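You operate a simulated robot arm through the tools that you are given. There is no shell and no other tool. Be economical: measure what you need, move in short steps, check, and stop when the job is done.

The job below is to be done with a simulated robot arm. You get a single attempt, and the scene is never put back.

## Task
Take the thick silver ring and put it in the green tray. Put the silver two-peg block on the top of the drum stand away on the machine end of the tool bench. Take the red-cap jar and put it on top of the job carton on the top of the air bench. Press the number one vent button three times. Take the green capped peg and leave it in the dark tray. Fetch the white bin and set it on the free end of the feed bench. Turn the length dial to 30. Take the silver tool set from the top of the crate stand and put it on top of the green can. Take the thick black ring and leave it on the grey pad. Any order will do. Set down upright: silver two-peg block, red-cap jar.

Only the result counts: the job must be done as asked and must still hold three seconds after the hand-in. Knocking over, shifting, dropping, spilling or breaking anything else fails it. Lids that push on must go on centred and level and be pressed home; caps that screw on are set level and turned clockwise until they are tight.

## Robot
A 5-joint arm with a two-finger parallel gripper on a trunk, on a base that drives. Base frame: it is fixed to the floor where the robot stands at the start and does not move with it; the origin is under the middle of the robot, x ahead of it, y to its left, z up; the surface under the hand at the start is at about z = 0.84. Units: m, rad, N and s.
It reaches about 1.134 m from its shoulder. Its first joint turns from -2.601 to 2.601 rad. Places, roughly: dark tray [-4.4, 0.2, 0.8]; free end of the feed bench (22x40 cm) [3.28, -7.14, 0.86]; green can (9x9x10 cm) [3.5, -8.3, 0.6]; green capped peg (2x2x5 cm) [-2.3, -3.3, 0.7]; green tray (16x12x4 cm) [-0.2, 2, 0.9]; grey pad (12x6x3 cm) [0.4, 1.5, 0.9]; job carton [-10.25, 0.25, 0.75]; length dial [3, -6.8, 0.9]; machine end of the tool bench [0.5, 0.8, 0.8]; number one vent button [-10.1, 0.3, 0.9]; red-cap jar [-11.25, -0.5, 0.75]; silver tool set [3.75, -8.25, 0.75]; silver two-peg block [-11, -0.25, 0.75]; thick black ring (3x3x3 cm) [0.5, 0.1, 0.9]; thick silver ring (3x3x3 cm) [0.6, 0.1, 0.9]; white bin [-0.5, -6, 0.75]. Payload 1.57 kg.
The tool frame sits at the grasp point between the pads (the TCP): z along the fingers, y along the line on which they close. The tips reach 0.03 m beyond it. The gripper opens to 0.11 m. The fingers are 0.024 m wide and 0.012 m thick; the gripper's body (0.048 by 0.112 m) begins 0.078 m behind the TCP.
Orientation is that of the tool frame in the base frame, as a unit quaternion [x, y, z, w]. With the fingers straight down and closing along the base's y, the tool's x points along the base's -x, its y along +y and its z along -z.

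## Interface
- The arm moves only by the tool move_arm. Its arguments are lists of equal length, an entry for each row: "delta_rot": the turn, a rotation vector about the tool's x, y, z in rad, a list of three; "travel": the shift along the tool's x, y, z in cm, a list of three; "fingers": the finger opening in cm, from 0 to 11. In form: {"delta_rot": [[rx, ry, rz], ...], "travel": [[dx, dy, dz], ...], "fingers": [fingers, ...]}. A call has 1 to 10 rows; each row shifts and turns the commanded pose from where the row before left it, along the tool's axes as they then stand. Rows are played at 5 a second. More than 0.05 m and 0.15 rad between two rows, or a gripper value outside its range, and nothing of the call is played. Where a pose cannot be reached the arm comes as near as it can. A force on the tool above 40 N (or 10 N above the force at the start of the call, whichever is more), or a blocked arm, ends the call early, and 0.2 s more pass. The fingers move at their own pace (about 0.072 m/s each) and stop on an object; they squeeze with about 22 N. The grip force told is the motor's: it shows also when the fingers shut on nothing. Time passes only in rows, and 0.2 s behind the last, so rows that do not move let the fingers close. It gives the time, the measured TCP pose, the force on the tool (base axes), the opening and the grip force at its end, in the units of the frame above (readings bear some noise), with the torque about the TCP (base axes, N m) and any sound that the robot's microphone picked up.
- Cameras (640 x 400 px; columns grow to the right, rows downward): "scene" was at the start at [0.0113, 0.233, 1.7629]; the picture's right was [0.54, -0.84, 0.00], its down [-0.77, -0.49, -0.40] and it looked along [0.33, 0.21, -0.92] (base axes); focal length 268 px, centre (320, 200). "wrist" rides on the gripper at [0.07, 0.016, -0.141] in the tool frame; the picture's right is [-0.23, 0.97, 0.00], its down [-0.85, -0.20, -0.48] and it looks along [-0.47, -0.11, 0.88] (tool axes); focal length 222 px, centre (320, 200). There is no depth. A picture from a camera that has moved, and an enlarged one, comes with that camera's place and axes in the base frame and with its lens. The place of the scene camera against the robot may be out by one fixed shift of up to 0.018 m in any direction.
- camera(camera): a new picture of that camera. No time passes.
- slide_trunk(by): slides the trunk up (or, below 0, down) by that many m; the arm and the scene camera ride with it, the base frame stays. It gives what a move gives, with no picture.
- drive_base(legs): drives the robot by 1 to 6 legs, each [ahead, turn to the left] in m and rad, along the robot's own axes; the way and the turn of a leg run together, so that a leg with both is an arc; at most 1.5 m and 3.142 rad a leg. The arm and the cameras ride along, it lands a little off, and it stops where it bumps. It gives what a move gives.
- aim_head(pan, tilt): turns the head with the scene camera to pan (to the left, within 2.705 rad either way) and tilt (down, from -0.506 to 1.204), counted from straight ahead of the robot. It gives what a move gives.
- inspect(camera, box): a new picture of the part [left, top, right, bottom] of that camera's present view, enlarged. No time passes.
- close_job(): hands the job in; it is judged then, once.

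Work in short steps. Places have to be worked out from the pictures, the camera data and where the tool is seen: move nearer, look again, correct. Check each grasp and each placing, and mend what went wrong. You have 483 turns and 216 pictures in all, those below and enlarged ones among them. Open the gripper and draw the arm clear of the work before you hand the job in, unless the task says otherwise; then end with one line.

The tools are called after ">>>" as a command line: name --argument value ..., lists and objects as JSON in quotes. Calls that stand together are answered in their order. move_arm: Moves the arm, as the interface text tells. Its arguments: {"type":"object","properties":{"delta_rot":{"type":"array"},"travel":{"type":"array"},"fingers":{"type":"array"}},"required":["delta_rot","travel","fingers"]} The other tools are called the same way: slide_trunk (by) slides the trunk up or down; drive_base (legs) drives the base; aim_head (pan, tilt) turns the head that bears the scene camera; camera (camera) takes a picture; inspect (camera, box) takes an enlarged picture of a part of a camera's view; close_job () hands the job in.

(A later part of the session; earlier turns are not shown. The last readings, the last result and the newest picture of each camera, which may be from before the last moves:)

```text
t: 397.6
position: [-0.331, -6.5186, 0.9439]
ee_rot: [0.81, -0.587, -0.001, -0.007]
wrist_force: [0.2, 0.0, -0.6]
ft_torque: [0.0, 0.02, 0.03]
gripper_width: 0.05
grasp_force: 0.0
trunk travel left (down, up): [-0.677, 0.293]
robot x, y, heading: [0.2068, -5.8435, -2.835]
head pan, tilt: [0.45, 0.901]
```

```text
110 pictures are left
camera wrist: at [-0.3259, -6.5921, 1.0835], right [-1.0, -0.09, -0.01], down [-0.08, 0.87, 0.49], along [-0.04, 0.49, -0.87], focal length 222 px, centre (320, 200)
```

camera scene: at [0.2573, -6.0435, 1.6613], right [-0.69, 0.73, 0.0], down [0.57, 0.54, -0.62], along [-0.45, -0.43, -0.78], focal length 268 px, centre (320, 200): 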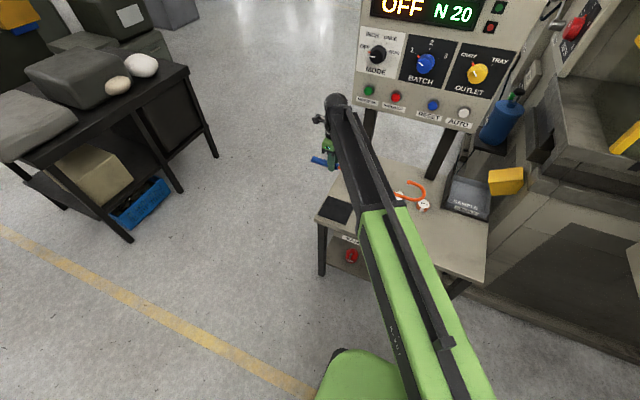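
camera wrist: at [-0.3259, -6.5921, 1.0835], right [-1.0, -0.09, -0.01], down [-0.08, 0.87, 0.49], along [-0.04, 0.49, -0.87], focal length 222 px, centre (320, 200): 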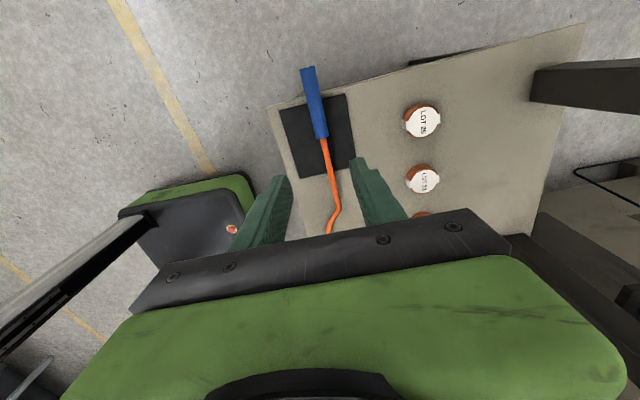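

Hook laid well, but the gap on the left is too narrow for the robot. I relay it diagonally with the handle over the front-left corner, so I can take it end-on from the free area. Regrasp and lift.

>>> slide_trunk --by -0.246

>>> move_arm --delta_rot '[[0, 0, 0], [0, 0, 0], [0, 0, 0], [0, 0, 0]]' --travel '[[0, 0, 0], [0, 0, 0], [0, 0, 0], [0, 0, 0]]' --fingers '[1, 1, 1, 1]'

>>> slide_trunk --by 0.1

>>> move_arm --delta_rot '[[0, 0, -0.1309], [0, 0, -0.1309], [0, 0, -0.1309], [0, 0, -0.1309], [0, 0, -0.1309], [0, 0, -0.1309]]' --travel '[[0, 0, 0], [0, 0, 0], [0, 0, 0], [0, 0, 0], [0, 0, 0], [0, 0, 0]]' --fingers '[1, 1, 1, 1, 1, 1]'

>>> camera --camera "wrist"

```text
t: 400.2
position: [-0.3305, -6.5184, 0.6971]
ee_rot: [0.81, -0.586, -0.001, -0.007]
wrist_force: [-0.6, 0.1, -0.2]
ft_torque: [-0.01, 0.02, -0.01]
gripper_width: 0.0497
grasp_force: 0.0
trunk travel left (down, up): [-0.431, 0.539]
robot x, y, heading: [0.205, -5.8436, -2.831]
head pan, tilt: [0.45, 0.901]
```

```text
t: 401.2
position: [-0.3298, -6.5188, 0.6978]
ee_rot: [0.81, -0.586, 0.0, -0.007]
wrist_force: [-0.8, -1.3, 1.0]
ft_torque: [0.05, -0.01, -0.04]
gripper_width: 0.0243
grasp_force: 21.9
trunk travel left (down, up): [-0.431, 0.539]
robot x, y, heading: [0.2085, -5.8421, -2.833]
head pan, tilt: [0.45, 0.901]
```

```text
t: 402.5
position: [-0.3298, -6.5184, 0.7978]
ee_rot: [0.81, -0.586, -0.001, -0.007]
wrist_force: [-0.6, -0.4, -1.4]
ft_torque: [-0.03, 0.01, -0.03]
gripper_width: 0.0239
grasp_force: 22.2
trunk travel left (down, up): [-0.531, 0.439]
robot x, y, heading: [0.2079, -5.8425, -2.834]
head pan, tilt: [0.45, 0.901]
```

```text
t: 403.9
position: [-0.3301, -6.5189, 0.7969]
ee_rot: [0.973, -0.23, 0.002, -0.006]
wrist_force: [0.0, -0.2, -0.8]
ft_torque: [0.03, -0.03, 0.04]
gripper_width: 0.0242
grasp_force: 22.1
trunk travel left (down, up): [-0.531, 0.439]
robot x, y, heading: [0.2056, -5.8418, -2.835]
head pan, tilt: [0.45, 0.901]
```

```text
109 pictures are left
camera wrist: at [-0.2772, -6.5669, 0.9381], right [-0.64, -0.77, -0.01], down [-0.68, 0.56, 0.48], along [-0.36, 0.32, -0.88], focal length 222 px, centre (320, 200)
```

wrist: 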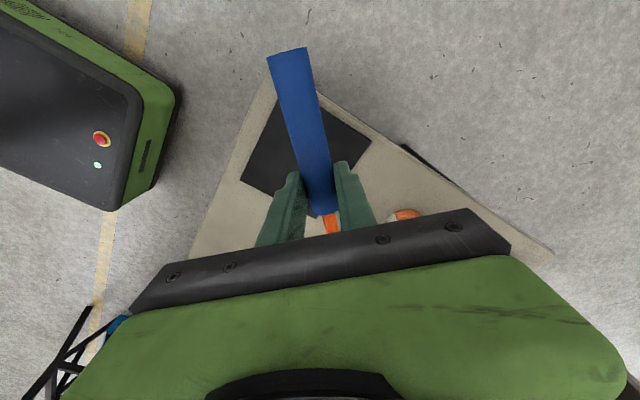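

The diagonal at the corner would land the hook on a LOT cup, so I use a 30° line crossing the front edge near e 6.0 (all clear). Rotate and shift there.

>>> move_arm --delta_rot '[[0, 0, 0.139], [0, 0, 0.139], [0, 0, 0], [0, 0, 0], [0, 0, 0], [0, 0, 0]]' --travel '[[0, 0, 0], [0, 0, 0], [-2.17, -3.27, 0], [-2.17, -3.27, 0], [-2.17, -3.27, 0], [-2.17, -3.27, 0]]' --fingers '[1, 1, 1, 1, 1, 1]'

>>> camera --camera "wrist"

>>> aim_head --pan 0.0 --tilt 1.0

>>> camera --camera "scene"

```text
t: 405.3
position: [-0.3042, -6.3641, 0.7972]
ee_rot: [0.932, -0.364, 0.002, -0.006]
wrist_force: [0.3, -0.3, -1.1]
ft_torque: [-0.04, -0.04, 0.01]
gripper_width: 0.024
grasp_force: 22.1
trunk travel left (down, up): [-0.531, 0.439]
robot x, y, heading: [0.2118, -5.8425, -2.835]
head pan, tilt: [0.45, 0.901]
```

```text
108 pictures are left
camera wrist: at [-0.2676, -6.4255, 0.9379], right [-0.83, -0.56, -0.01], down [-0.5, 0.72, 0.48], along [-0.26, 0.41, -0.88], focal length 222 px, centre (320, 200)
```

wrist: 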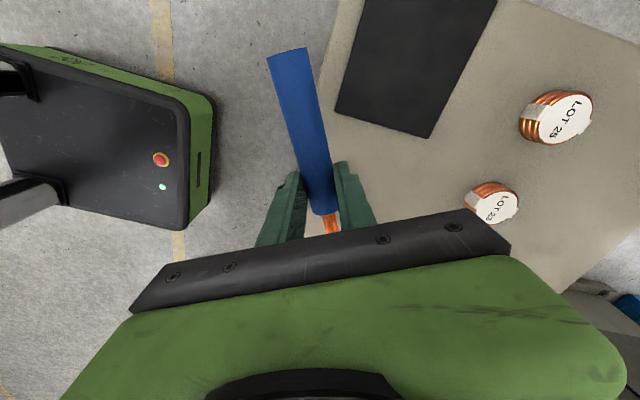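

```text
t: 406.2
position: [-0.3057, -6.3647, 0.7978]
ee_rot: [0.932, -0.364, 0.002, -0.006]
wrist_force: [0.3, 0.9, 0.0]
ft_torque: [-0.02, -0.06, 0.03]
gripper_width: 0.0239
grasp_force: 22.4
trunk travel left (down, up): [-0.531, 0.439]
robot x, y, heading: [0.213, -5.8457, -2.837]
head pan, tilt: [0.0, 1.0]
```

```text
107 pictures are left
camera scene: at [0.2458, -6.0124, 1.5112], right [-0.3, 0.95, 0.0], down [0.8, 0.25, -0.54], along [-0.52, -0.16, -0.84], focal length 268 px, centre (320, 200)
```

scene: 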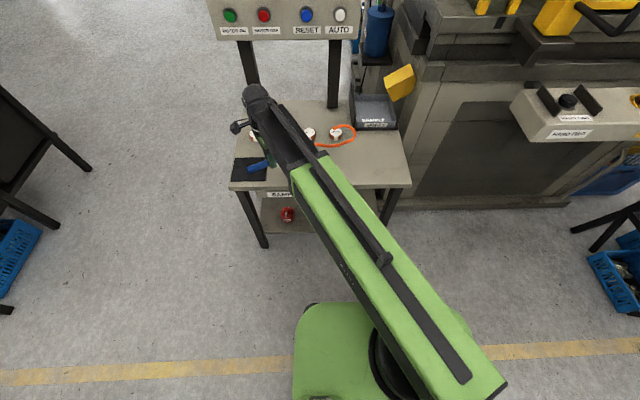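

J end is clear of the cups. Lower the hook here.

>>> slide_trunk --by -0.095

>>> slide_trunk --by -0.006

>>> slide_trunk --by -0.004

```text
t: 407.5
position: [-0.3064, -6.3645, 0.7029]
ee_rot: [0.931, -0.364, 0.002, -0.006]
wrist_force: [0.2, 0.6, -1.0]
ft_torque: [-0.03, -0.04, 0.03]
gripper_width: 0.0242
grasp_force: 22.3
trunk travel left (down, up): [-0.436, 0.534]
robot x, y, heading: [0.2097, -5.8438, -2.836]
head pan, tilt: [0.0, 1.0]
```

```text
t: 408.1
position: [-0.3059, -6.3643, 0.6958]
ee_rot: [0.932, -0.364, 0.001, -0.006]
wrist_force: [0.3, 0.0, -2.1]
ft_torque: [0.04, 0.01, -0.02]
gripper_width: 0.0238
grasp_force: 22.0
trunk travel left (down, up): [-0.43, 0.54]
robot x, y, heading: [0.2075, -5.846, -2.834]
head pan, tilt: [0.0, 1.0]
```

```text
t: 408.6
position: [-0.3061, -6.365, 0.6929]
ee_rot: [0.931, -0.364, 0.001, -0.006]
wrist_force: [0.5, -1.4, -1.2]
ft_torque: [-0.03, -0.04, 0.04]
gripper_width: 0.0241
grasp_force: 22.8
trunk travel left (down, up): [-0.426, 0.544]
robot x, y, heading: [0.2065, -5.8404, -2.834]
head pan, tilt: [0.0, 1.0]
```

>>> slide_trunk --by -0.004

>>> move_arm --delta_rot '[[0, 0, 0], [0, 0, 0]]' --travel '[[0, 0, 0], [0, 0, 0]]' --fingers '[4.5, 4.5]'

>>> slide_trunk --by 0.25

>>> camera --camera "wrist"

```text
t: 409.1
position: [-0.3056, -6.3636, 0.69]
ee_rot: [0.931, -0.365, 0.001, -0.005]
wrist_force: [-4.4, -6.0, 28.3]
ft_torque: [-0.41, 0.45, -0.06]
gripper_width: 0.0242
grasp_force: 22.3
trunk travel left (down, up): [-0.422, 0.548]
robot x, y, heading: [0.2062, -5.8446, -2.832]
head pan, tilt: [0.0, 1.0]
```

```text
t: 409.7
position: [-0.3049, -6.363, 0.6901]
ee_rot: [0.931, -0.364, 0.001, -0.006]
wrist_force: [11.0, 13.7, 20.9]
ft_torque: [0.01, -0.15, 0.1]
gripper_width: 0.0288
grasp_force: 0.0
trunk travel left (down, up): [-0.422, 0.548]
robot x, y, heading: [0.2065, -5.8429, -2.834]
head pan, tilt: [0.0, 1.0]
```

```text
t: 412.3
position: [-0.3062, -6.3636, 0.9387]
ee_rot: [0.932, -0.364, 0.001, -0.006]
wrist_force: [0.5, 0.0, -0.6]
ft_torque: [0.02, -0.01, 0.04]
gripper_width: 0.045
grasp_force: 0.1
trunk travel left (down, up): [-0.672, 0.298]
robot x, y, heading: [0.2072, -5.8422, -2.837]
head pan, tilt: [0.0, 1.0]
```

```text
106 pictures are left
camera wrist: at [-0.2678, -6.426, 1.0789], right [-0.83, -0.56, -0.01], down [-0.5, 0.72, 0.48], along [-0.26, 0.41, -0.88], focal length 222 px, centre (320, 200)
```

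wrist: 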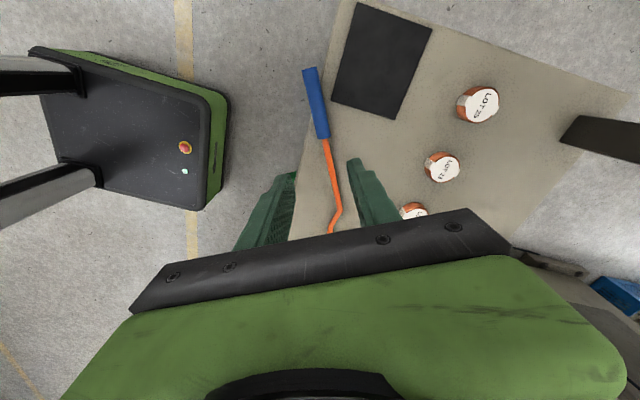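

Hook is laid with ~7 cm overhang. Now raise, back off, and come round to the line of the handle from the front-left.

>>> slide_trunk --by 0.29

>>> drive_base --legs '[[-0.5, 0], [0, 1.459], [1.5, 0], [0.53, 0], [0, -2.533]]'

>>> aim_head --pan 0.0 --tilt 0.7

>>> camera --camera "scene"

```text
t: 415.2
position: [-0.3064, -6.3656, 1.2295]
ee_rot: [0.931, -0.364, 0.002, -0.007]
wrist_force: [0.0, 0.8, -0.5]
ft_torque: [0.02, 0.01, 0.02]
gripper_width: 0.0451
grasp_force: 0.0
trunk travel left (down, up): [-0.962, 0.008]
robot x, y, heading: [0.2091, -5.8429, -2.832]
head pan, tilt: [0.0, 1.0]
```

```text
t: 437.4
position: [0.3657, -7.4739, 1.227]
ee_rot: [-0.612, 0.791, -0.003, 0.006]
wrist_force: [1.0, -0.9, 0.2]
ft_torque: [0.09, -0.02, 0.02]
gripper_width: 0.0451
grasp_force: 0.1
trunk travel left (down, up): [-0.962, 0.008]
robot x, y, heading: [1.0902, -7.6549, 2.362]
head pan, tilt: [0.0, 1.0]
```

```text
t: 438.2
position: [0.3673, -7.471, 1.2294]
ee_rot: [-0.611, 0.791, -0.004, 0.004]
wrist_force: [0.8, 0.5, -0.6]
ft_torque: [0.0, 0.01, 0.0]
gripper_width: 0.0449
grasp_force: 0.0
trunk travel left (down, up): [-0.962, 0.008]
robot x, y, heading: [1.092, -7.655, 2.366]
head pan, tilt: [0.0, 0.7]
```

```text
105 pictures are left
camera scene: at [0.9544, -7.7482, 1.9655], right [0.7, 0.71, 0.0], down [0.46, -0.45, -0.76], along [-0.55, 0.54, -0.64], focal length 268 px, centre (320, 200)
```

scene: 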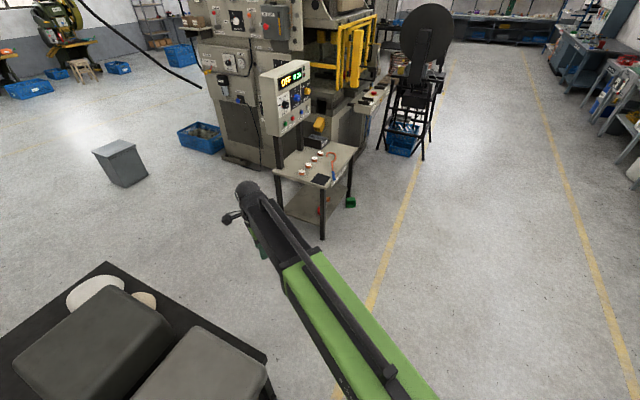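

Drive along the line toward the handle.

>>> drive_base --legs '[[0, 0.045], [0.95, 0]]'

>>> camera --camera "scene"

```text
t: 443.6
position: [-0.3508, -6.859, 1.2278]
ee_rot: [-0.627, 0.779, -0.003, 0.004]
wrist_force: [-0.3, -0.3, 0.5]
ft_torque: [-0.01, 0.0, 0.02]
gripper_width: 0.0447
grasp_force: 0.0
trunk travel left (down, up): [-0.962, 0.008]
robot x, y, heading: [0.3848, -7.0179, 2.408]
head pan, tilt: [0.0, 0.7]
```

```text
104 pictures are left
camera scene: at [0.2493, -7.1148, 1.9655], right [0.67, 0.74, 0.0], down [0.48, -0.43, -0.76], along [-0.57, 0.51, -0.64], focal length 268 px, centre (320, 200)
```

scene: 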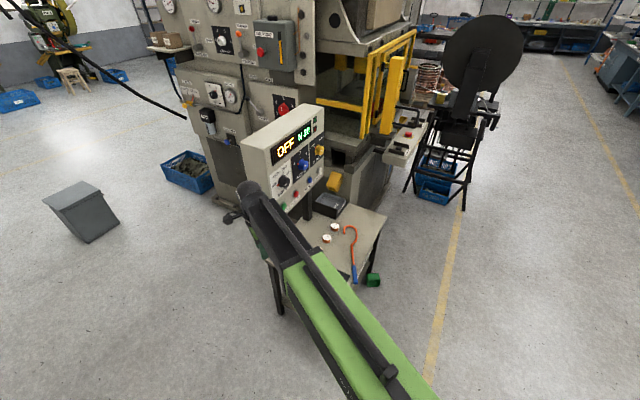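

Lined up with the handle. Swing the boom onto the line, then roll the tool so its camera side will be on top when pitched.

>>> move_arm --delta_rot '[[0, 0, 0], [0, 0, 0], [0, 0, 0], [0, 0, 0], [0, 0, 0], [0, 0, 0], [0, 0, 0], [0, 0, 0], [0, 0, 0]]' --travel '[[-4.36, -1.24, 0], [-4.36, -1.24, 0], [-4.36, -1.24, 0], [-4.36, -1.24, 0], [-4.36, -1.24, 0], [-4.36, -1.24, 0], [-4.36, -1.24, 0], [-4.36, -1.24, 0], [-4.36, -1.24, 0]]' --fingers '[5, 5, 5, 5, 5, 5, 5, 5, 5]'

>>> move_arm --delta_rot '[[0, 0, 0.15], [0, 0, 0.15], [0, 0, 0.15], [0, 0, 0.15], [0, 0, 0.15], [0, 0, 0.15], [0, 0, 0.15], [0, 0, 0.15], [0, 0, 0.15], [0, 0, 0.15]]' --travel '[[0, 0, 0], [0, 0, 0], [0, 0, 0], [0, 0, 0], [0, 0, 0], [0, 0, 0], [0, 0, 0], [0, 0, 0], [0, 0, 0], [0, 0, 0]]' --fingers '[5, 5, 5, 5, 5, 5, 5, 5, 5, 5]'

>>> move_arm --delta_rot '[[0, 0, 0.15], [0, 0, 0.15], [0, 0, 0.15], [0, 0, 0.15]]' --travel '[[0, 0, 0], [0, 0, 0], [0, 0, 0], [0, 0, 0]]' --fingers '[5, 5, 5, 5]'

```text
t: 445.6
position: [-0.1537, -6.499, 1.2279]
ee_rot: [-0.627, 0.779, -0.004, 0.004]
wrist_force: [-0.1, -0.3, 0.9]
ft_torque: [-0.02, 0.01, 0.01]
gripper_width: 0.0502
grasp_force: 0.0
trunk travel left (down, up): [-0.962, 0.008]
robot x, y, heading: [0.3814, -7.0167, 2.415]
head pan, tilt: [0.0, 0.7]
```

```text
t: 447.8
position: [-0.1557, -6.5006, 1.2288]
ee_rot: [0.074, 0.997, 0.0, 0.007]
wrist_force: [0.9, 0.0, -0.2]
ft_torque: [0.0, 0.01, 0.02]
gripper_width: 0.0502
grasp_force: 0.1
trunk travel left (down, up): [-0.962, 0.008]
robot x, y, heading: [0.3864, -7.013, 2.414]
head pan, tilt: [0.0, 0.7]
```

```text
t: 448.8
position: [-0.1532, -6.4994, 1.2278]
ee_rot: [0.314, 0.949, 0.001, 0.007]
wrist_force: [-0.1, 0.3, 1.2]
ft_torque: [0.0, -0.01, 0.02]
gripper_width: 0.0503
grasp_force: 0.0
out of reach, approached as far as the arm can: row 4
trunk travel left (down, up): [-0.962, 0.008]
robot x, y, heading: [0.3838, -7.0152, 2.41]
head pan, tilt: [0.0, 0.7]
```

Roll reaches within 7°, fine. Extend over the handle's range and pitch to horizontal at full height.

>>> move_arm --delta_rot '[[0, 0, 0], [0, 0, 0], [0, 0, 0]]' --travel '[[4.72, 0.6, 0], [4.72, 0.6, 0], [4.72, 0.6, 0]]' --fingers '[5, 5, 5]'

>>> move_arm --delta_rot '[[-0.0178, 0.139, 0], [-0.0178, 0.139, 0], [-0.0178, 0.139, 0], [-0.0178, 0.139, 0], [-0.0178, 0.139, 0], [-0.0178, 0.139, 0], [-0.0178, 0.139, 0], [-0.0178, 0.139, 0], [-0.0178, 0.139, 0], [-0.0178, 0.139, 0]]' --travel '[[0, 0, 0], [0, 0, 0], [0, 0, 0], [0, 0, 0], [0, 0, 0], [0, 0, 0], [0, 0, 0], [0, 0, 0], [0, 0, 0], [0, 0, 0]]' --fingers '[5, 5, 5, 5, 5, 5, 5, 5, 5, 5]'

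>>> camera --camera "wrist"

```text
t: 449.6
position: [-0.2572, -6.3988, 1.2261]
ee_rot: [0.313, 0.95, 0.0, 0.005]
wrist_force: [0.4, 0.5, 0.2]
ft_torque: [-0.02, 0.01, -0.02]
gripper_width: 0.0501
grasp_force: 0.1
trunk travel left (down, up): [-0.962, 0.008]
robot x, y, heading: [0.3839, -7.0148, 2.407]
head pan, tilt: [0.0, 0.7]
```

```text
t: 451.8
position: [-0.2568, -6.4003, 1.4239]
ee_rot: [0.238, 0.73, 0.278, -0.577]
wrist_force: [-0.6, 1.1, 0.1]
ft_torque: [0.01, -0.01, 0.0]
gripper_width: 0.0501
grasp_force: 0.0
out of reach, approached as far as the arm can: row 2, 3, 4, 5, 6, 7, 8, 9, 10
trunk travel left (down, up): [-0.962, 0.008]
robot x, y, heading: [0.3816, -7.0181, 2.405]
head pan, tilt: [0.0, 0.7]
```

```text
103 pictures are left
camera wrist: at [-0.1617, -6.4836, 1.5188], right [0.7, 0.71, -0.09], down [0.39, -0.49, -0.77], along [-0.59, 0.51, -0.63], focal length 222 px, centre (320, 200)
```

wrist: 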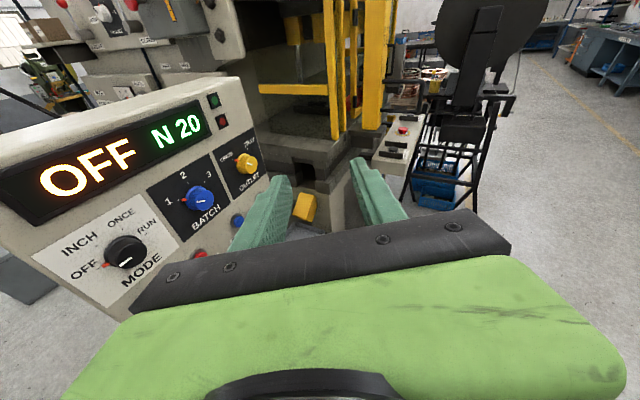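

Tool now 10° below horizontal, pointing along the rod. Lower toward bench level and look.

>>> slide_trunk --by -0.4

>>> slide_trunk --by -0.2

>>> camera --camera "wrist"

>>> aim_head --pan -0.2 --tilt 0.75

>>> camera --camera "scene"

```text
t: 455.6
position: [-0.2557, -6.4006, 1.0231]
ee_rot: [0.238, 0.731, 0.277, -0.576]
wrist_force: [0.3, -0.6, -0.5]
ft_torque: [0.01, -0.01, 0.0]
gripper_width: 0.05
grasp_force: 0.0
trunk travel left (down, up): [-0.562, 0.408]
robot x, y, heading: [0.381, -7.0138, 2.409]
head pan, tilt: [0.0, 0.7]
```

```text
t: 457.8
position: [-0.2565, -6.4004, 0.8237]
ee_rot: [0.239, 0.731, 0.277, -0.576]
wrist_force: [-0.2, -0.3, -0.2]
ft_torque: [0.01, 0.01, 0.0]
gripper_width: 0.0502
grasp_force: 0.1
trunk travel left (down, up): [-0.362, 0.608]
robot x, y, heading: [0.3816, -7.015, 2.409]
head pan, tilt: [0.0, 0.7]
```

```text
102 pictures are left
camera wrist: at [-0.1621, -6.4832, 0.9185], right [0.7, 0.71, -0.09], down [0.4, -0.5, -0.77], along [-0.59, 0.51, -0.63], focal length 222 px, centre (320, 200)
```

wrist: 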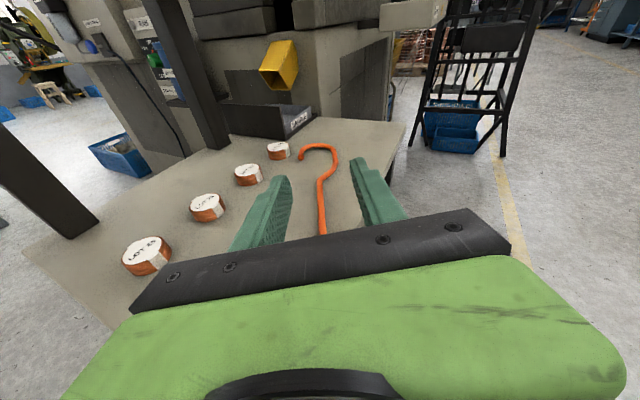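

```text
t: 458.5
position: [-0.2565, -6.3998, 0.8224]
ee_rot: [0.239, 0.73, 0.278, -0.577]
wrist_force: [0.2, 0.5, 0.0]
ft_torque: [0.01, 0.01, 0.02]
gripper_width: 0.0503
grasp_force: 0.1
trunk travel left (down, up): [-0.362, 0.608]
robot x, y, heading: [0.3857, -7.019, 2.409]
head pan, tilt: [-0.201, 0.75]
```

```text
101 pictures are left
camera scene: at [0.2636, -7.1055, 1.3613], right [0.8, 0.59, 0.0], down [0.41, -0.55, -0.73], along [-0.44, 0.59, -0.68], focal length 268 px, centre (320, 200)
```

scene: 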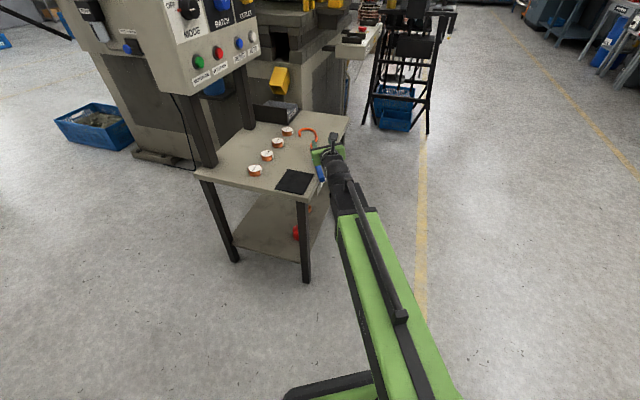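

Aligned within 5 mm. Lower to just above the handle.

>>> slide_trunk --by -0.115

>>> camera --camera "wrist"

>>> inspect --camera "scene" --box '[240, 130, 400, 230]'

```text
t: 459.9
position: [-0.2564, -6.4002, 0.7084]
ee_rot: [0.239, 0.73, 0.278, -0.577]
wrist_force: [-0.2, 0.3, -0.2]
ft_torque: [0.0, 0.02, 0.03]
gripper_width: 0.0502
grasp_force: 0.0
trunk travel left (down, up): [-0.247, 0.723]
robot x, y, heading: [0.3813, -7.0175, 2.407]
head pan, tilt: [-0.201, 0.75]
```

```text
100 pictures are left
camera wrist: at [-0.1621, -6.4832, 0.8035], right [0.7, 0.71, -0.09], down [0.4, -0.5, -0.77], along [-0.59, 0.51, -0.63], focal length 222 px, centre (320, 200)
```

wrist: 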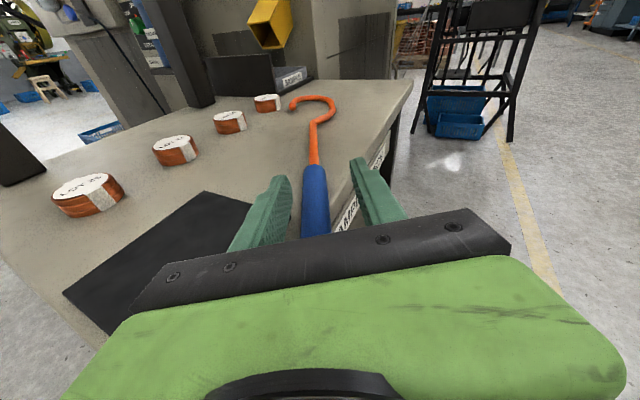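

```text
4.00 times, centred on (320, 180) of scene
camera zoom: at [0.2637, -7.1055, 1.2464], right [0.8, 0.59, 0.0], down [0.41, -0.55, -0.73], along [-0.43, 0.59, -0.68], focal length 1074 px, centre (320, 280)
```

zoom: 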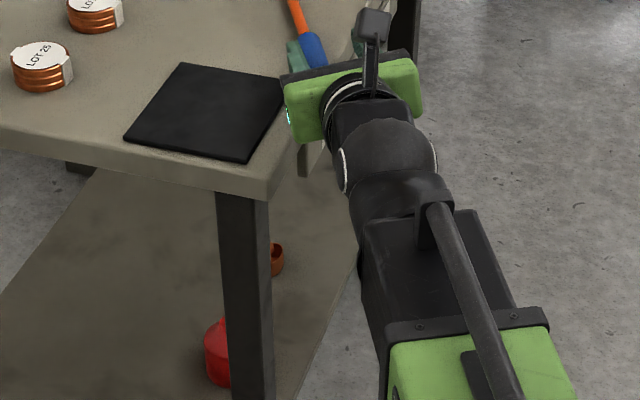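

Lower the final 2.4 cm and close on the handle.

>>> slide_trunk --by -0.024

>>> move_arm --delta_rot '[[0, 0, 0], [0, 0, 0], [0, 0, 0], [0, 0, 0]]' --travel '[[0, 0, 0], [0, 0, 0], [0, 0, 0], [0, 0, 0]]' --fingers '[1, 1, 1, 1]'

>>> camera --camera "wrist"

```text
t: 460.6
position: [-0.2572, -6.4009, 0.6859]
ee_rot: [0.239, 0.729, 0.278, -0.579]
wrist_force: [-7.5, 5.7, 19.3]
ft_torque: [-0.04, 1.04, -0.28]
gripper_width: 0.0494
grasp_force: 0.1
trunk travel left (down, up): [-0.223, 0.747]
robot x, y, heading: [0.3825, -7.0174, 2.409]
head pan, tilt: [-0.201, 0.75]
```

```text
t: 461.6
position: [-0.2559, -6.4004, 0.6847]
ee_rot: [0.239, 0.731, 0.278, -0.576]
wrist_force: [0.0, 0.0, 0.2]
ft_torque: [-0.09, -0.09, -0.01]
gripper_width: 0.0245
grasp_force: 22.3
trunk travel left (down, up): [-0.223, 0.747]
robot x, y, heading: [0.3838, -7.0178, 2.405]
head pan, tilt: [-0.201, 0.75]
```

```text
98 pictures are left
camera wrist: at [-0.1622, -6.4831, 0.7793], right [0.7, 0.71, -0.09], down [0.4, -0.5, -0.77], along [-0.59, 0.5, -0.63], focal length 222 px, centre (320, 200)
```

wrist: 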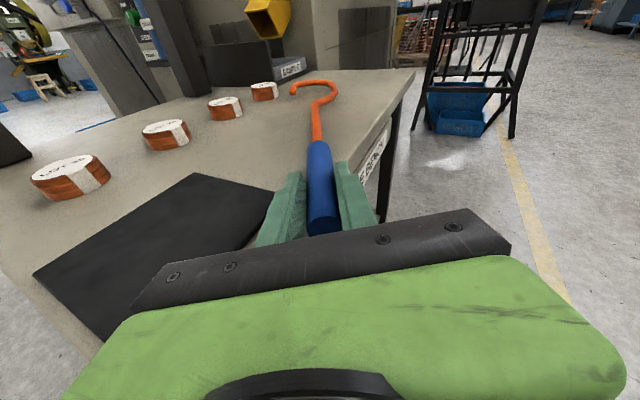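

Handle gripped end-on. Lift.

>>> slide_trunk --by 0.12

>>> camera --camera "wrist"

```text
t: 463.1
position: [-0.2564, -6.4003, 0.8045]
ee_rot: [0.239, 0.731, 0.278, -0.576]
wrist_force: [0.0, -0.5, -0.3]
ft_torque: [-0.09, -0.07, -0.01]
gripper_width: 0.0243
grasp_force: 21.5
trunk travel left (down, up): [-0.343, 0.627]
robot x, y, heading: [0.3794, -7.0132, 2.405]
head pan, tilt: [-0.201, 0.75]
```

```text
97 pictures are left
camera wrist: at [-0.1622, -6.4832, 0.8993], right [0.7, 0.71, -0.09], down [0.4, -0.5, -0.77], along [-0.59, 0.51, -0.63], focal length 222 px, centre (320, 200)
```

wrist: 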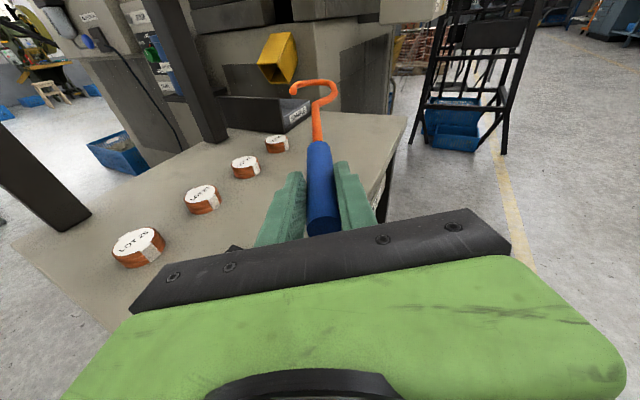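

Excellent — the hook extends along the tool. Raise, back out along the line, and pitch down.

>>> slide_trunk --by 0.4

>>> slide_trunk --by 0.22

>>> drive_base --legs '[[-0.7, 0]]'

>>> move_arm --delta_rot '[[0.0178, -0.139, 0], [0.0178, -0.139, 0], [0.0178, -0.139, 0], [0.0178, -0.139, 0], [0.0178, -0.139, 0], [0.0178, -0.139, 0], [0.0178, -0.139, 0], [0.0178, -0.139, 0], [0.0178, -0.139, 0], [0.0178, -0.139, 0]]' --travel '[[0, 0, 0], [0, 0, 0], [0, 0, 0], [0, 0, 0], [0, 0, 0], [0, 0, 0], [0, 0, 0], [0, 0, 0], [0, 0, 0], [0, 0, 0]]' --fingers '[1, 1, 1, 1, 1, 1, 1, 1, 1, 1]'

>>> aim_head --pan -0.3 --tilt 0.7

>>> camera --camera "scene"

```text
t: 467.0
position: [-0.2565, -6.4002, 1.2039]
ee_rot: [0.239, 0.73, 0.278, -0.577]
wrist_force: [0.3, 0.6, -0.7]
ft_torque: [-0.11, -0.08, 0.0]
gripper_width: 0.0243
grasp_force: 22.0
trunk travel left (down, up): [-0.743, 0.227]
robot x, y, heading: [0.3804, -7.0146, 2.402]
head pan, tilt: [-0.201, 0.75]
```

```text
t: 469.3
position: [-0.2565, -6.4001, 1.4236]
ee_rot: [0.239, 0.73, 0.278, -0.577]
wrist_force: [-0.5, -0.1, -1.8]
ft_torque: [-0.1, -0.07, 0.0]
gripper_width: 0.0243
grasp_force: 22.1
trunk travel left (down, up): [-0.963, 0.007]
robot x, y, heading: [0.3829, -7.0159, 2.407]
head pan, tilt: [-0.201, 0.75]
```

```text
t: 473.1
position: [0.2641, -6.8712, 1.4236]
ee_rot: [0.239, 0.73, 0.278, -0.577]
wrist_force: [-0.2, -0.9, -0.7]
ft_torque: [-0.1, -0.05, 0.02]
gripper_width: 0.0241
grasp_force: 22.1
trunk travel left (down, up): [-0.963, 0.007]
robot x, y, heading: [0.9026, -7.4858, 2.408]
head pan, tilt: [-0.201, 0.75]
```

```text
t: 475.4
position: [0.2628, -6.8706, 1.2284]
ee_rot: [0.312, 0.95, -0.001, 0.008]
wrist_force: [-0.4, -0.3, -1.7]
ft_torque: [0.05, 0.0, 0.04]
gripper_width: 0.0244
grasp_force: 22.0
out of reach, approached as far as the arm can: row 1, 2, 3, 4, 5, 6, 7, 8, 9
trunk travel left (down, up): [-0.963, 0.007]
robot x, y, heading: [0.9026, -7.4857, 2.41]
head pan, tilt: [-0.201, 0.75]
```

```text
t: 476.0
position: [0.2652, -6.8698, 1.2296]
ee_rot: [0.312, 0.95, -0.001, 0.006]
wrist_force: [0.9, -0.7, -1.9]
ft_torque: [-0.03, 0.02, 0.01]
gripper_width: 0.0242
grasp_force: 22.3
trunk travel left (down, up): [-0.963, 0.007]
robot x, y, heading: [0.9022, -7.4874, 2.408]
head pan, tilt: [-0.3, 0.7]
```

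```text
96 pictures are left
camera scene: at [0.7904, -7.5687, 1.9665], right [0.86, 0.51, 0.0], down [0.33, -0.55, -0.76], along [-0.39, 0.66, -0.64], focal length 268 px, centre (320, 200)
```

scene: 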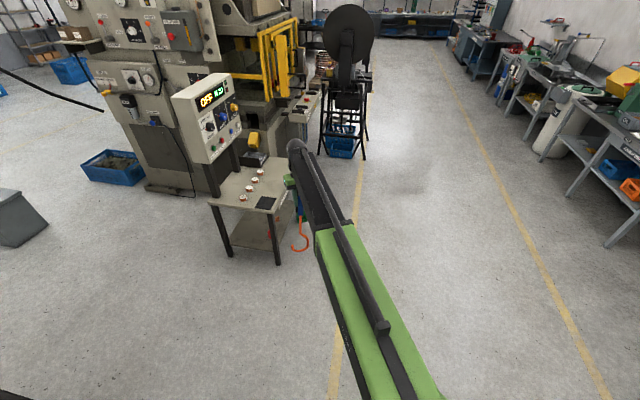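

Hook hangs down. Drive to the front of the bench to view the bin.

>>> drive_base --legs '[[0, -0.5], [1.5, 0], [0.3, 0], [0, 1.54]]'

>>> aim_head --pan 0.25 --tilt 1.0

>>> camera --camera "scene"

```text
t: 488.9
position: [-0.5401, -5.5069, 1.2323]
ee_rot: [0.084, 0.996, 0.01, -0.001]
wrist_force: [1.2, 1.5, -0.1]
ft_torque: [-0.09, 0.15, 0.02]
gripper_width: 0.0241
grasp_force: 21.8
trunk travel left (down, up): [-0.963, 0.007]
robot x, y, heading: [0.3038, -5.79, 2.873]
head pan, tilt: [-0.3, 0.7]
stopped in leg 4: the force on the tool passed its limit at 163 N (the readings are from after the stop); the commanded pose is now the measured one
```

```text
t: 489.9
position: [-0.5449, -5.5115, 1.2295]
ee_rot: [0.083, 0.997, 0.012, 0.0]
wrist_force: [-0.2, -0.2, -1.1]
ft_torque: [0.01, 0.0, 0.02]
gripper_width: 0.0242
grasp_force: 22.3
trunk travel left (down, up): [-0.963, 0.007]
robot x, y, heading: [0.3027, -5.7876, 2.869]
head pan, tilt: [0.25, 1.0]
```

```text
95 pictures are left
camera scene: at [0.2432, -5.9642, 1.9431], right [0.02, 1.0, 0.0], down [0.84, -0.02, -0.54], along [-0.54, 0.01, -0.84], focal length 268 px, centre (320, 200)
```

scene: 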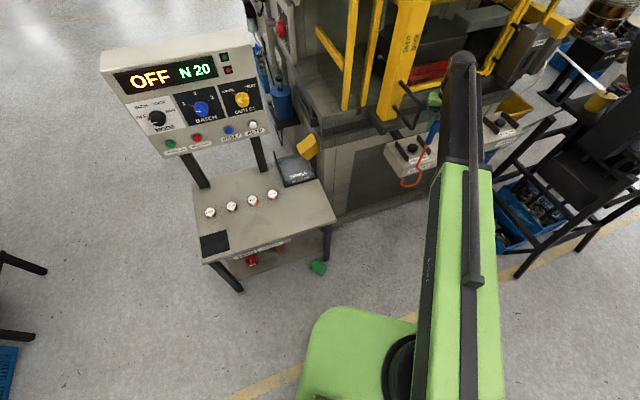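

The turn swept the hook against the press front; stop. Back straight away from it and check the hook.

>>> drive_base --legs '[[-0.5, 0]]'

>>> camera --camera "scene"

>>> camera --camera "wrist"

```text
t: 492.8
position: [-0.0621, -5.6437, 1.2306]
ee_rot: [0.084, 0.996, 0.012, 0.0]
wrist_force: [0.0, 0.3, -0.5]
ft_torque: [0.02, -0.01, 0.0]
gripper_width: 0.0244
grasp_force: 21.9
trunk travel left (down, up): [-0.963, 0.007]
robot x, y, heading: [0.7867, -5.9237, 2.867]
head pan, tilt: [0.25, 1.0]
```

```text
94 pictures are left
camera scene: at [0.7257, -6.0971, 1.9432], right [0.02, 1.0, 0.0], down [0.84, -0.02, -0.54], along [-0.54, 0.01, -0.84], focal length 268 px, centre (320, 200)
```

scene: 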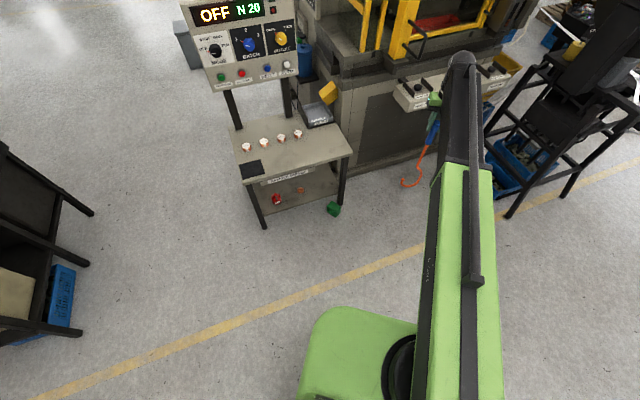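

```text
93 pictures are left
camera wrist: at [-0.1301, -5.6199, 1.3714], right [0.39, 0.92, 0.02], down [0.81, -0.35, 0.47], along [0.44, -0.16, -0.88], focal length 222 px, centre (320, 200)
```

wrist: 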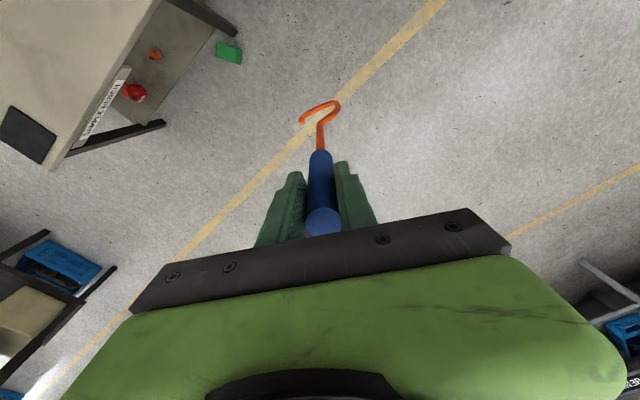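

Hook is still well held. Enlarge the bin in both views.

>>> inspect --camera "scene" --box '[310, 180, 370, 225]'

>>> inspect --camera "wrist" --box '[200, 30, 260, 75]'

```text
8.89 times, centred on (340, 202) of scene
camera zoom: at [0.7257, -6.0971, 1.9432], right [0.02, 1.0, 0.0], down [0.84, -0.02, -0.54], along [-0.54, 0.01, -0.84], focal length 2387 px, centre (142, 178)
```

zoom: 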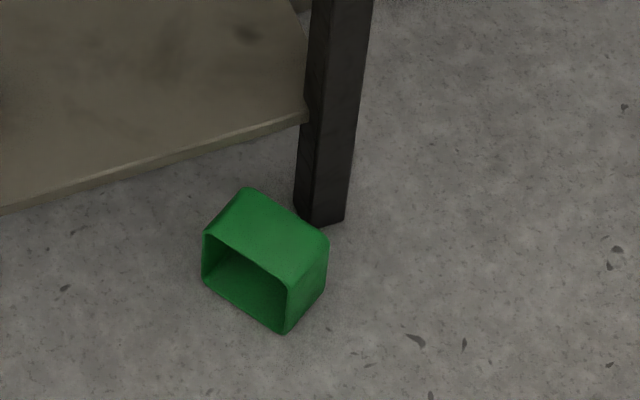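

```text
8.89 times, centred on (230, 52) of wrist
camera zoom: at [-0.1301, -5.6199, 1.3714], right [0.39, 0.92, 0.02], down [0.81, -0.35, 0.47], along [0.44, -0.16, -0.88], focal length 1974 px, centre (1120, 1511)
```

zoom: 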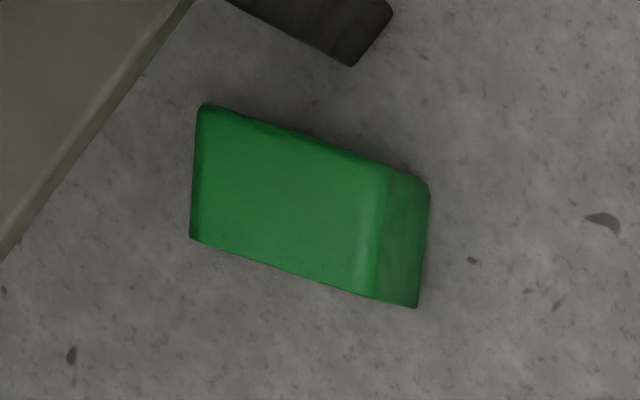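

The bin lies at about (-0.405,-5.96), mouth facing (0.8,-0.6). Best stand: robot near (0.075,-5.32) facing −127°. Retract the arm, then drive round through the aisle.

>>> move_arm --delta_rot '[[0, 0, 0], [0, 0, 0], [0, 0, 0], [0, 0, 0], [0, 0, 0], [0, 0, 0]]' --travel '[[-4.6, -0.7, 0], [-4.6, -0.7, 0], [-4.6, -0.7, 0], [-4.6, -0.7, 0], [-4.6, -0.7, 0], [-4.6, -0.7, 0]]' --fingers '[1, 1, 1, 1, 1, 1]'

>>> drive_base --legs '[[0, -0.98], [1.14, 0], [0, 2.18], [0.5, 0]]'

>>> aim_head --pan 0.3 --tilt 0.9

>>> camera --camera "scene"

```text
t: 494.2
position: [0.203, -5.7302, 1.2302]
ee_rot: [0.085, 0.996, 0.012, 0.0]
wrist_force: [-0.2, -0.5, -2.4]
ft_torque: [-0.01, 0.01, -0.03]
gripper_width: 0.0247
grasp_force: 22.0
trunk travel left (down, up): [-0.963, 0.007]
robot x, y, heading: [0.7844, -5.9218, 2.868]
head pan, tilt: [0.25, 1.0]
```

```text
t: 510.3
position: [-0.269, -5.7072, 1.231]
ee_rot: [-0.49, 0.872, 0.01, -0.006]
wrist_force: [1.0, 0.2, -1.2]
ft_torque: [-0.01, -0.03, -0.01]
gripper_width: 0.0242
grasp_force: 22.0
trunk travel left (down, up): [-0.963, 0.007]
robot x, y, heading: [0.1505, -5.2584, -2.233]
head pan, tilt: [0.25, 1.0]
```

```text
t: 511.0
position: [-0.2684, -5.7069, 1.2299]
ee_rot: [-0.49, 0.872, 0.01, -0.008]
wrist_force: [-0.5, 1.4, -0.4]
ft_torque: [-0.01, -0.03, -0.01]
gripper_width: 0.0242
grasp_force: 22.2
trunk travel left (down, up): [-0.963, 0.007]
robot x, y, heading: [0.152, -5.2585, -2.227]
head pan, tilt: [0.3, 0.901]
```

```text
90 pictures are left
camera scene: at [0.2971, -5.3944, 1.9504], right [-0.94, 0.35, 0.0], down [0.28, 0.73, -0.62], along [-0.22, -0.58, -0.78], focal length 268 px, centre (320, 200)
```

scene: 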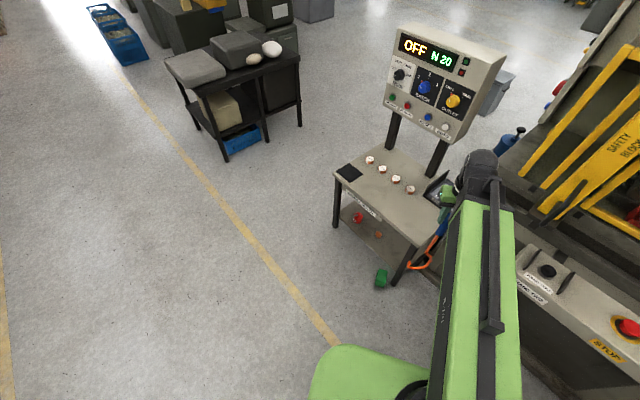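

Position good. Roll the hook 173° so the tip leads away from the mouth direction.

>>> move_arm --delta_rot '[[0, 0, -0.15], [0, 0, -0.15], [0, 0, -0.15], [0, 0, -0.15], [0, 0, -0.15], [0, 0, -0.15], [0, 0, -0.15], [0, 0, -0.15], [0, 0, -0.15], [0, 0, -0.15]]' --travel '[[0, 0, 0], [0, 0, 0], [0, 0, 0], [0, 0, 0], [0, 0, 0], [0, 0, 0], [0, 0, 0], [0, 0, 0], [0, 0, 0], [0, 0, 0]]' --fingers '[1, 1, 1, 1, 1, 1, 1, 1, 1, 1]'

>>> move_arm --delta_rot '[[0, 0, -0.15], [0, 0, -0.15], [0, 0, -0.15], [0, 0, -0.15], [0, 0, -0.15], [0, 0, -0.15], [0, 0, -0.15], [0, 0, -0.15], [0, 0, -0.15], [0, 0, -0.15]]' --travel '[[0, 0, 0], [0, 0, 0], [0, 0, 0], [0, 0, 0], [0, 0, 0], [0, 0, 0], [0, 0, 0], [0, 0, 0], [0, 0, 0], [0, 0, 0]]' --fingers '[1, 1, 1, 1, 1, 1, 1, 1, 1, 1]'

>>> camera --camera "wrist"

```text
t: 513.2
position: [-0.2682, -5.7075, 1.2292]
ee_rot: [0.953, -0.302, -0.012, -0.002]
wrist_force: [-0.4, 0.1, -0.5]
ft_torque: [-0.03, -0.01, -0.01]
gripper_width: 0.0244
grasp_force: 21.8
trunk travel left (down, up): [-0.963, 0.007]
robot x, y, heading: [0.1543, -5.2564, -2.232]
head pan, tilt: [0.3, 0.901]
```

```text
t: 515.4
position: [-0.2691, -5.7077, 1.2303]
ee_rot: [0.903, 0.429, -0.008, -0.01]
wrist_force: [-0.2, -0.2, -1.0]
ft_torque: [0.04, 0.01, 0.01]
gripper_width: 0.0247
grasp_force: 22.0
trunk travel left (down, up): [-0.963, 0.007]
robot x, y, heading: [0.1502, -5.258, -2.23]
head pan, tilt: [0.3, 0.901]
```

```text
89 pictures are left
camera wrist: at [-0.21, -5.6663, 1.3696], right [0.61, -0.79, -0.02], down [-0.69, -0.54, 0.49], along [-0.4, -0.28, -0.87], focal length 222 px, centre (320, 200)
```

wrist: 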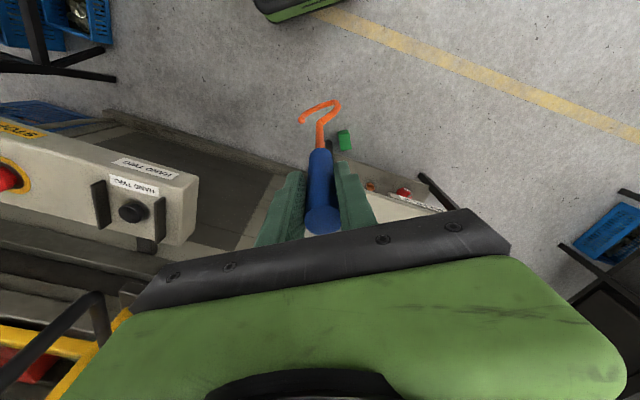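

Now move the hook to the start point beside the mouth (at height), then pitch 15° outward so the boom stays clear of the bench.

>>> move_arm --delta_rot '[[0, 0, 0], [0, 0, 0], [0, 0, 0], [0, 0, 0], [0, 0, 0], [0, 0, 0], [0, -0.13, 0], [0, -0.13, 0]]' --travel '[[-3.24, 3.42, 0], [-3.24, 3.42, 0], [-3.24, 3.42, 0], [-3.24, 3.42, 0], [-3.24, 3.42, 0], [-3.24, 3.42, 0], [0, 0, 0], [0, 0, 0]]' --fingers '[1, 1, 1, 1, 1, 1, 1, 1]'

>>> camera --camera "wrist"

```text
t: 517.2
position: [-0.2315, -5.9889, 1.2373]
ee_rot: [0.895, 0.425, -0.125, 0.045]
wrist_force: [0.4, 0.3, -1.3]
ft_torque: [0.06, -0.03, 0.02]
gripper_width: 0.0244
grasp_force: 22.0
out of reach, approached as far as the arm can: row 7, 8
trunk travel left (down, up): [-0.963, 0.007]
robot x, y, heading: [0.1501, -5.2598, -2.232]
head pan, tilt: [0.3, 0.901]
```

```text
88 pictures are left
camera wrist: at [-0.1532, -5.9206, 1.3548], right [0.61, -0.79, 0.04], down [-0.59, -0.42, 0.69], along [-0.53, -0.45, -0.72], focal length 222 px, centre (320, 200)
```

wrist: 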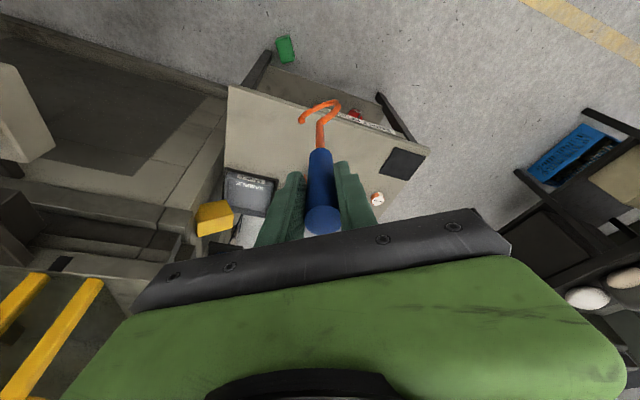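

Lower the hook toward the floor beside the mouth, in steps.

>>> slide_trunk --by -0.4

>>> slide_trunk --by -0.3

>>> camera --camera "wrist"

>>> camera --camera "scene"

```text
t: 521.0
position: [-0.2333, -5.989, 0.838]
ee_rot: [0.896, 0.425, -0.124, 0.046]
wrist_force: [0.4, 0.5, -0.9]
ft_torque: [0.01, -0.03, 0.01]
gripper_width: 0.0246
grasp_force: 21.5
trunk travel left (down, up): [-0.563, 0.407]
robot x, y, heading: [0.153, -5.2577, -2.228]
head pan, tilt: [0.3, 0.901]
```

```text
t: 524.0
position: [-0.2338, -5.9886, 0.5375]
ee_rot: [0.896, 0.424, -0.124, 0.045]
wrist_force: [0.5, -0.5, -0.7]
ft_torque: [0.05, -0.04, -0.01]
gripper_width: 0.0243
grasp_force: 22.4
trunk travel left (down, up): [-0.263, 0.707]
robot x, y, heading: [0.1532, -5.2546, -2.231]
head pan, tilt: [0.3, 0.901]
```

```text
87 pictures are left
camera wrist: at [-0.1534, -5.9205, 0.655], right [0.61, -0.79, 0.04], down [-0.59, -0.42, 0.69], along [-0.53, -0.44, -0.72], focal length 222 px, centre (320, 200)
```

wrist: 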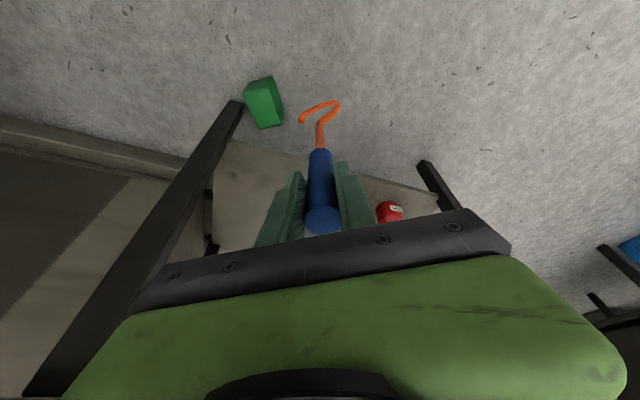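

```text
86 pictures are left
camera scene: at [0.2976, -5.3948, 1.2504], right [-0.94, 0.35, 0.0], down [0.28, 0.73, -0.62], along [-0.22, -0.58, -0.78], focal length 268 px, centre (320, 200)
```

scene: 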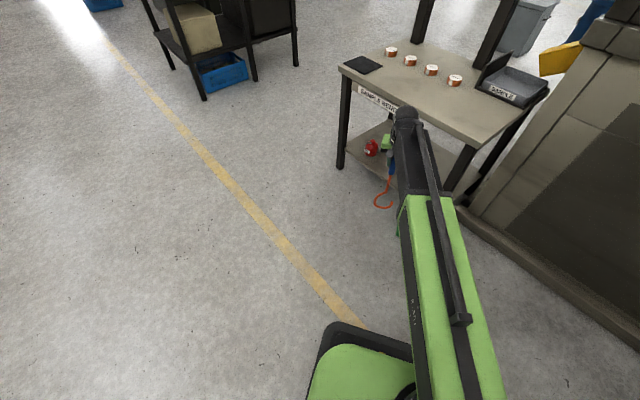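

>>> inspect --camera "wrist" --box '[220, 50, 370, 150]'

```text
4.00 times, centred on (295, 100) of wrist
camera zoom: at [-0.1534, -5.9205, 0.655], right [0.61, -0.79, 0.04], down [-0.59, -0.42, 0.69], along [-0.53, -0.44, -0.72], focal length 888 px, centre (420, 600)
```

zoom: 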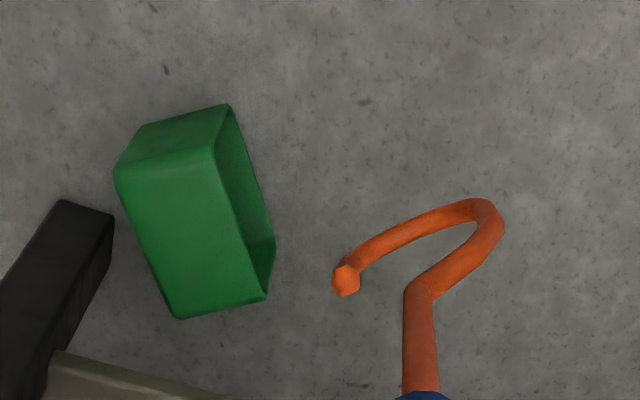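

Clear view: mouth rim centre ≈(-0.376,-5.977), rim top at z≈0.086; tip now at (-0.326,-6.024). Lower so the tip is at z≈0.07, i.e. below the top wall.

>>> slide_trunk --by -0.12

>>> slide_trunk --by -0.014

>>> inspect --camera "wrist" --box '[220, 50, 370, 150]'

```text
t: 525.5
position: [-0.233, -5.9891, 0.4175]
ee_rot: [0.895, 0.425, -0.124, 0.046]
wrist_force: [0.4, 1.3, -1.9]
ft_torque: [0.05, 0.0, 0.02]
gripper_width: 0.0242
grasp_force: 22.4
trunk travel left (down, up): [-0.143, 0.827]
robot x, y, heading: [0.1496, -5.2575, -2.232]
head pan, tilt: [0.3, 0.901]
```

```text
t: 526.1
position: [-0.2331, -5.989, 0.404]
ee_rot: [0.896, 0.424, -0.124, 0.046]
wrist_force: [-0.6, 0.0, 3.1]
ft_torque: [-0.07, 0.12, -0.01]
gripper_width: 0.0246
grasp_force: 22.5
trunk travel left (down, up): [-0.129, 0.841]
robot x, y, heading: [0.152, -5.2527, -2.234]
head pan, tilt: [0.3, 0.901]
```

```text
4.00 times, centred on (295, 100) of wrist
camera zoom: at [-0.1533, -5.9204, 0.5213], right [0.61, -0.79, 0.04], down [-0.59, -0.42, 0.69], along [-0.53, -0.45, -0.72], focal length 888 px, centre (420, 600)
```

zoom: 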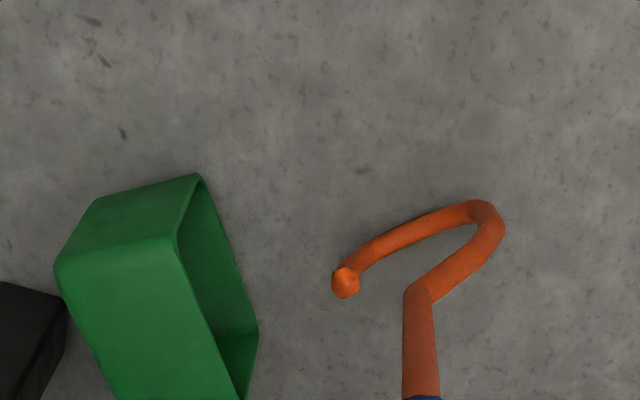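

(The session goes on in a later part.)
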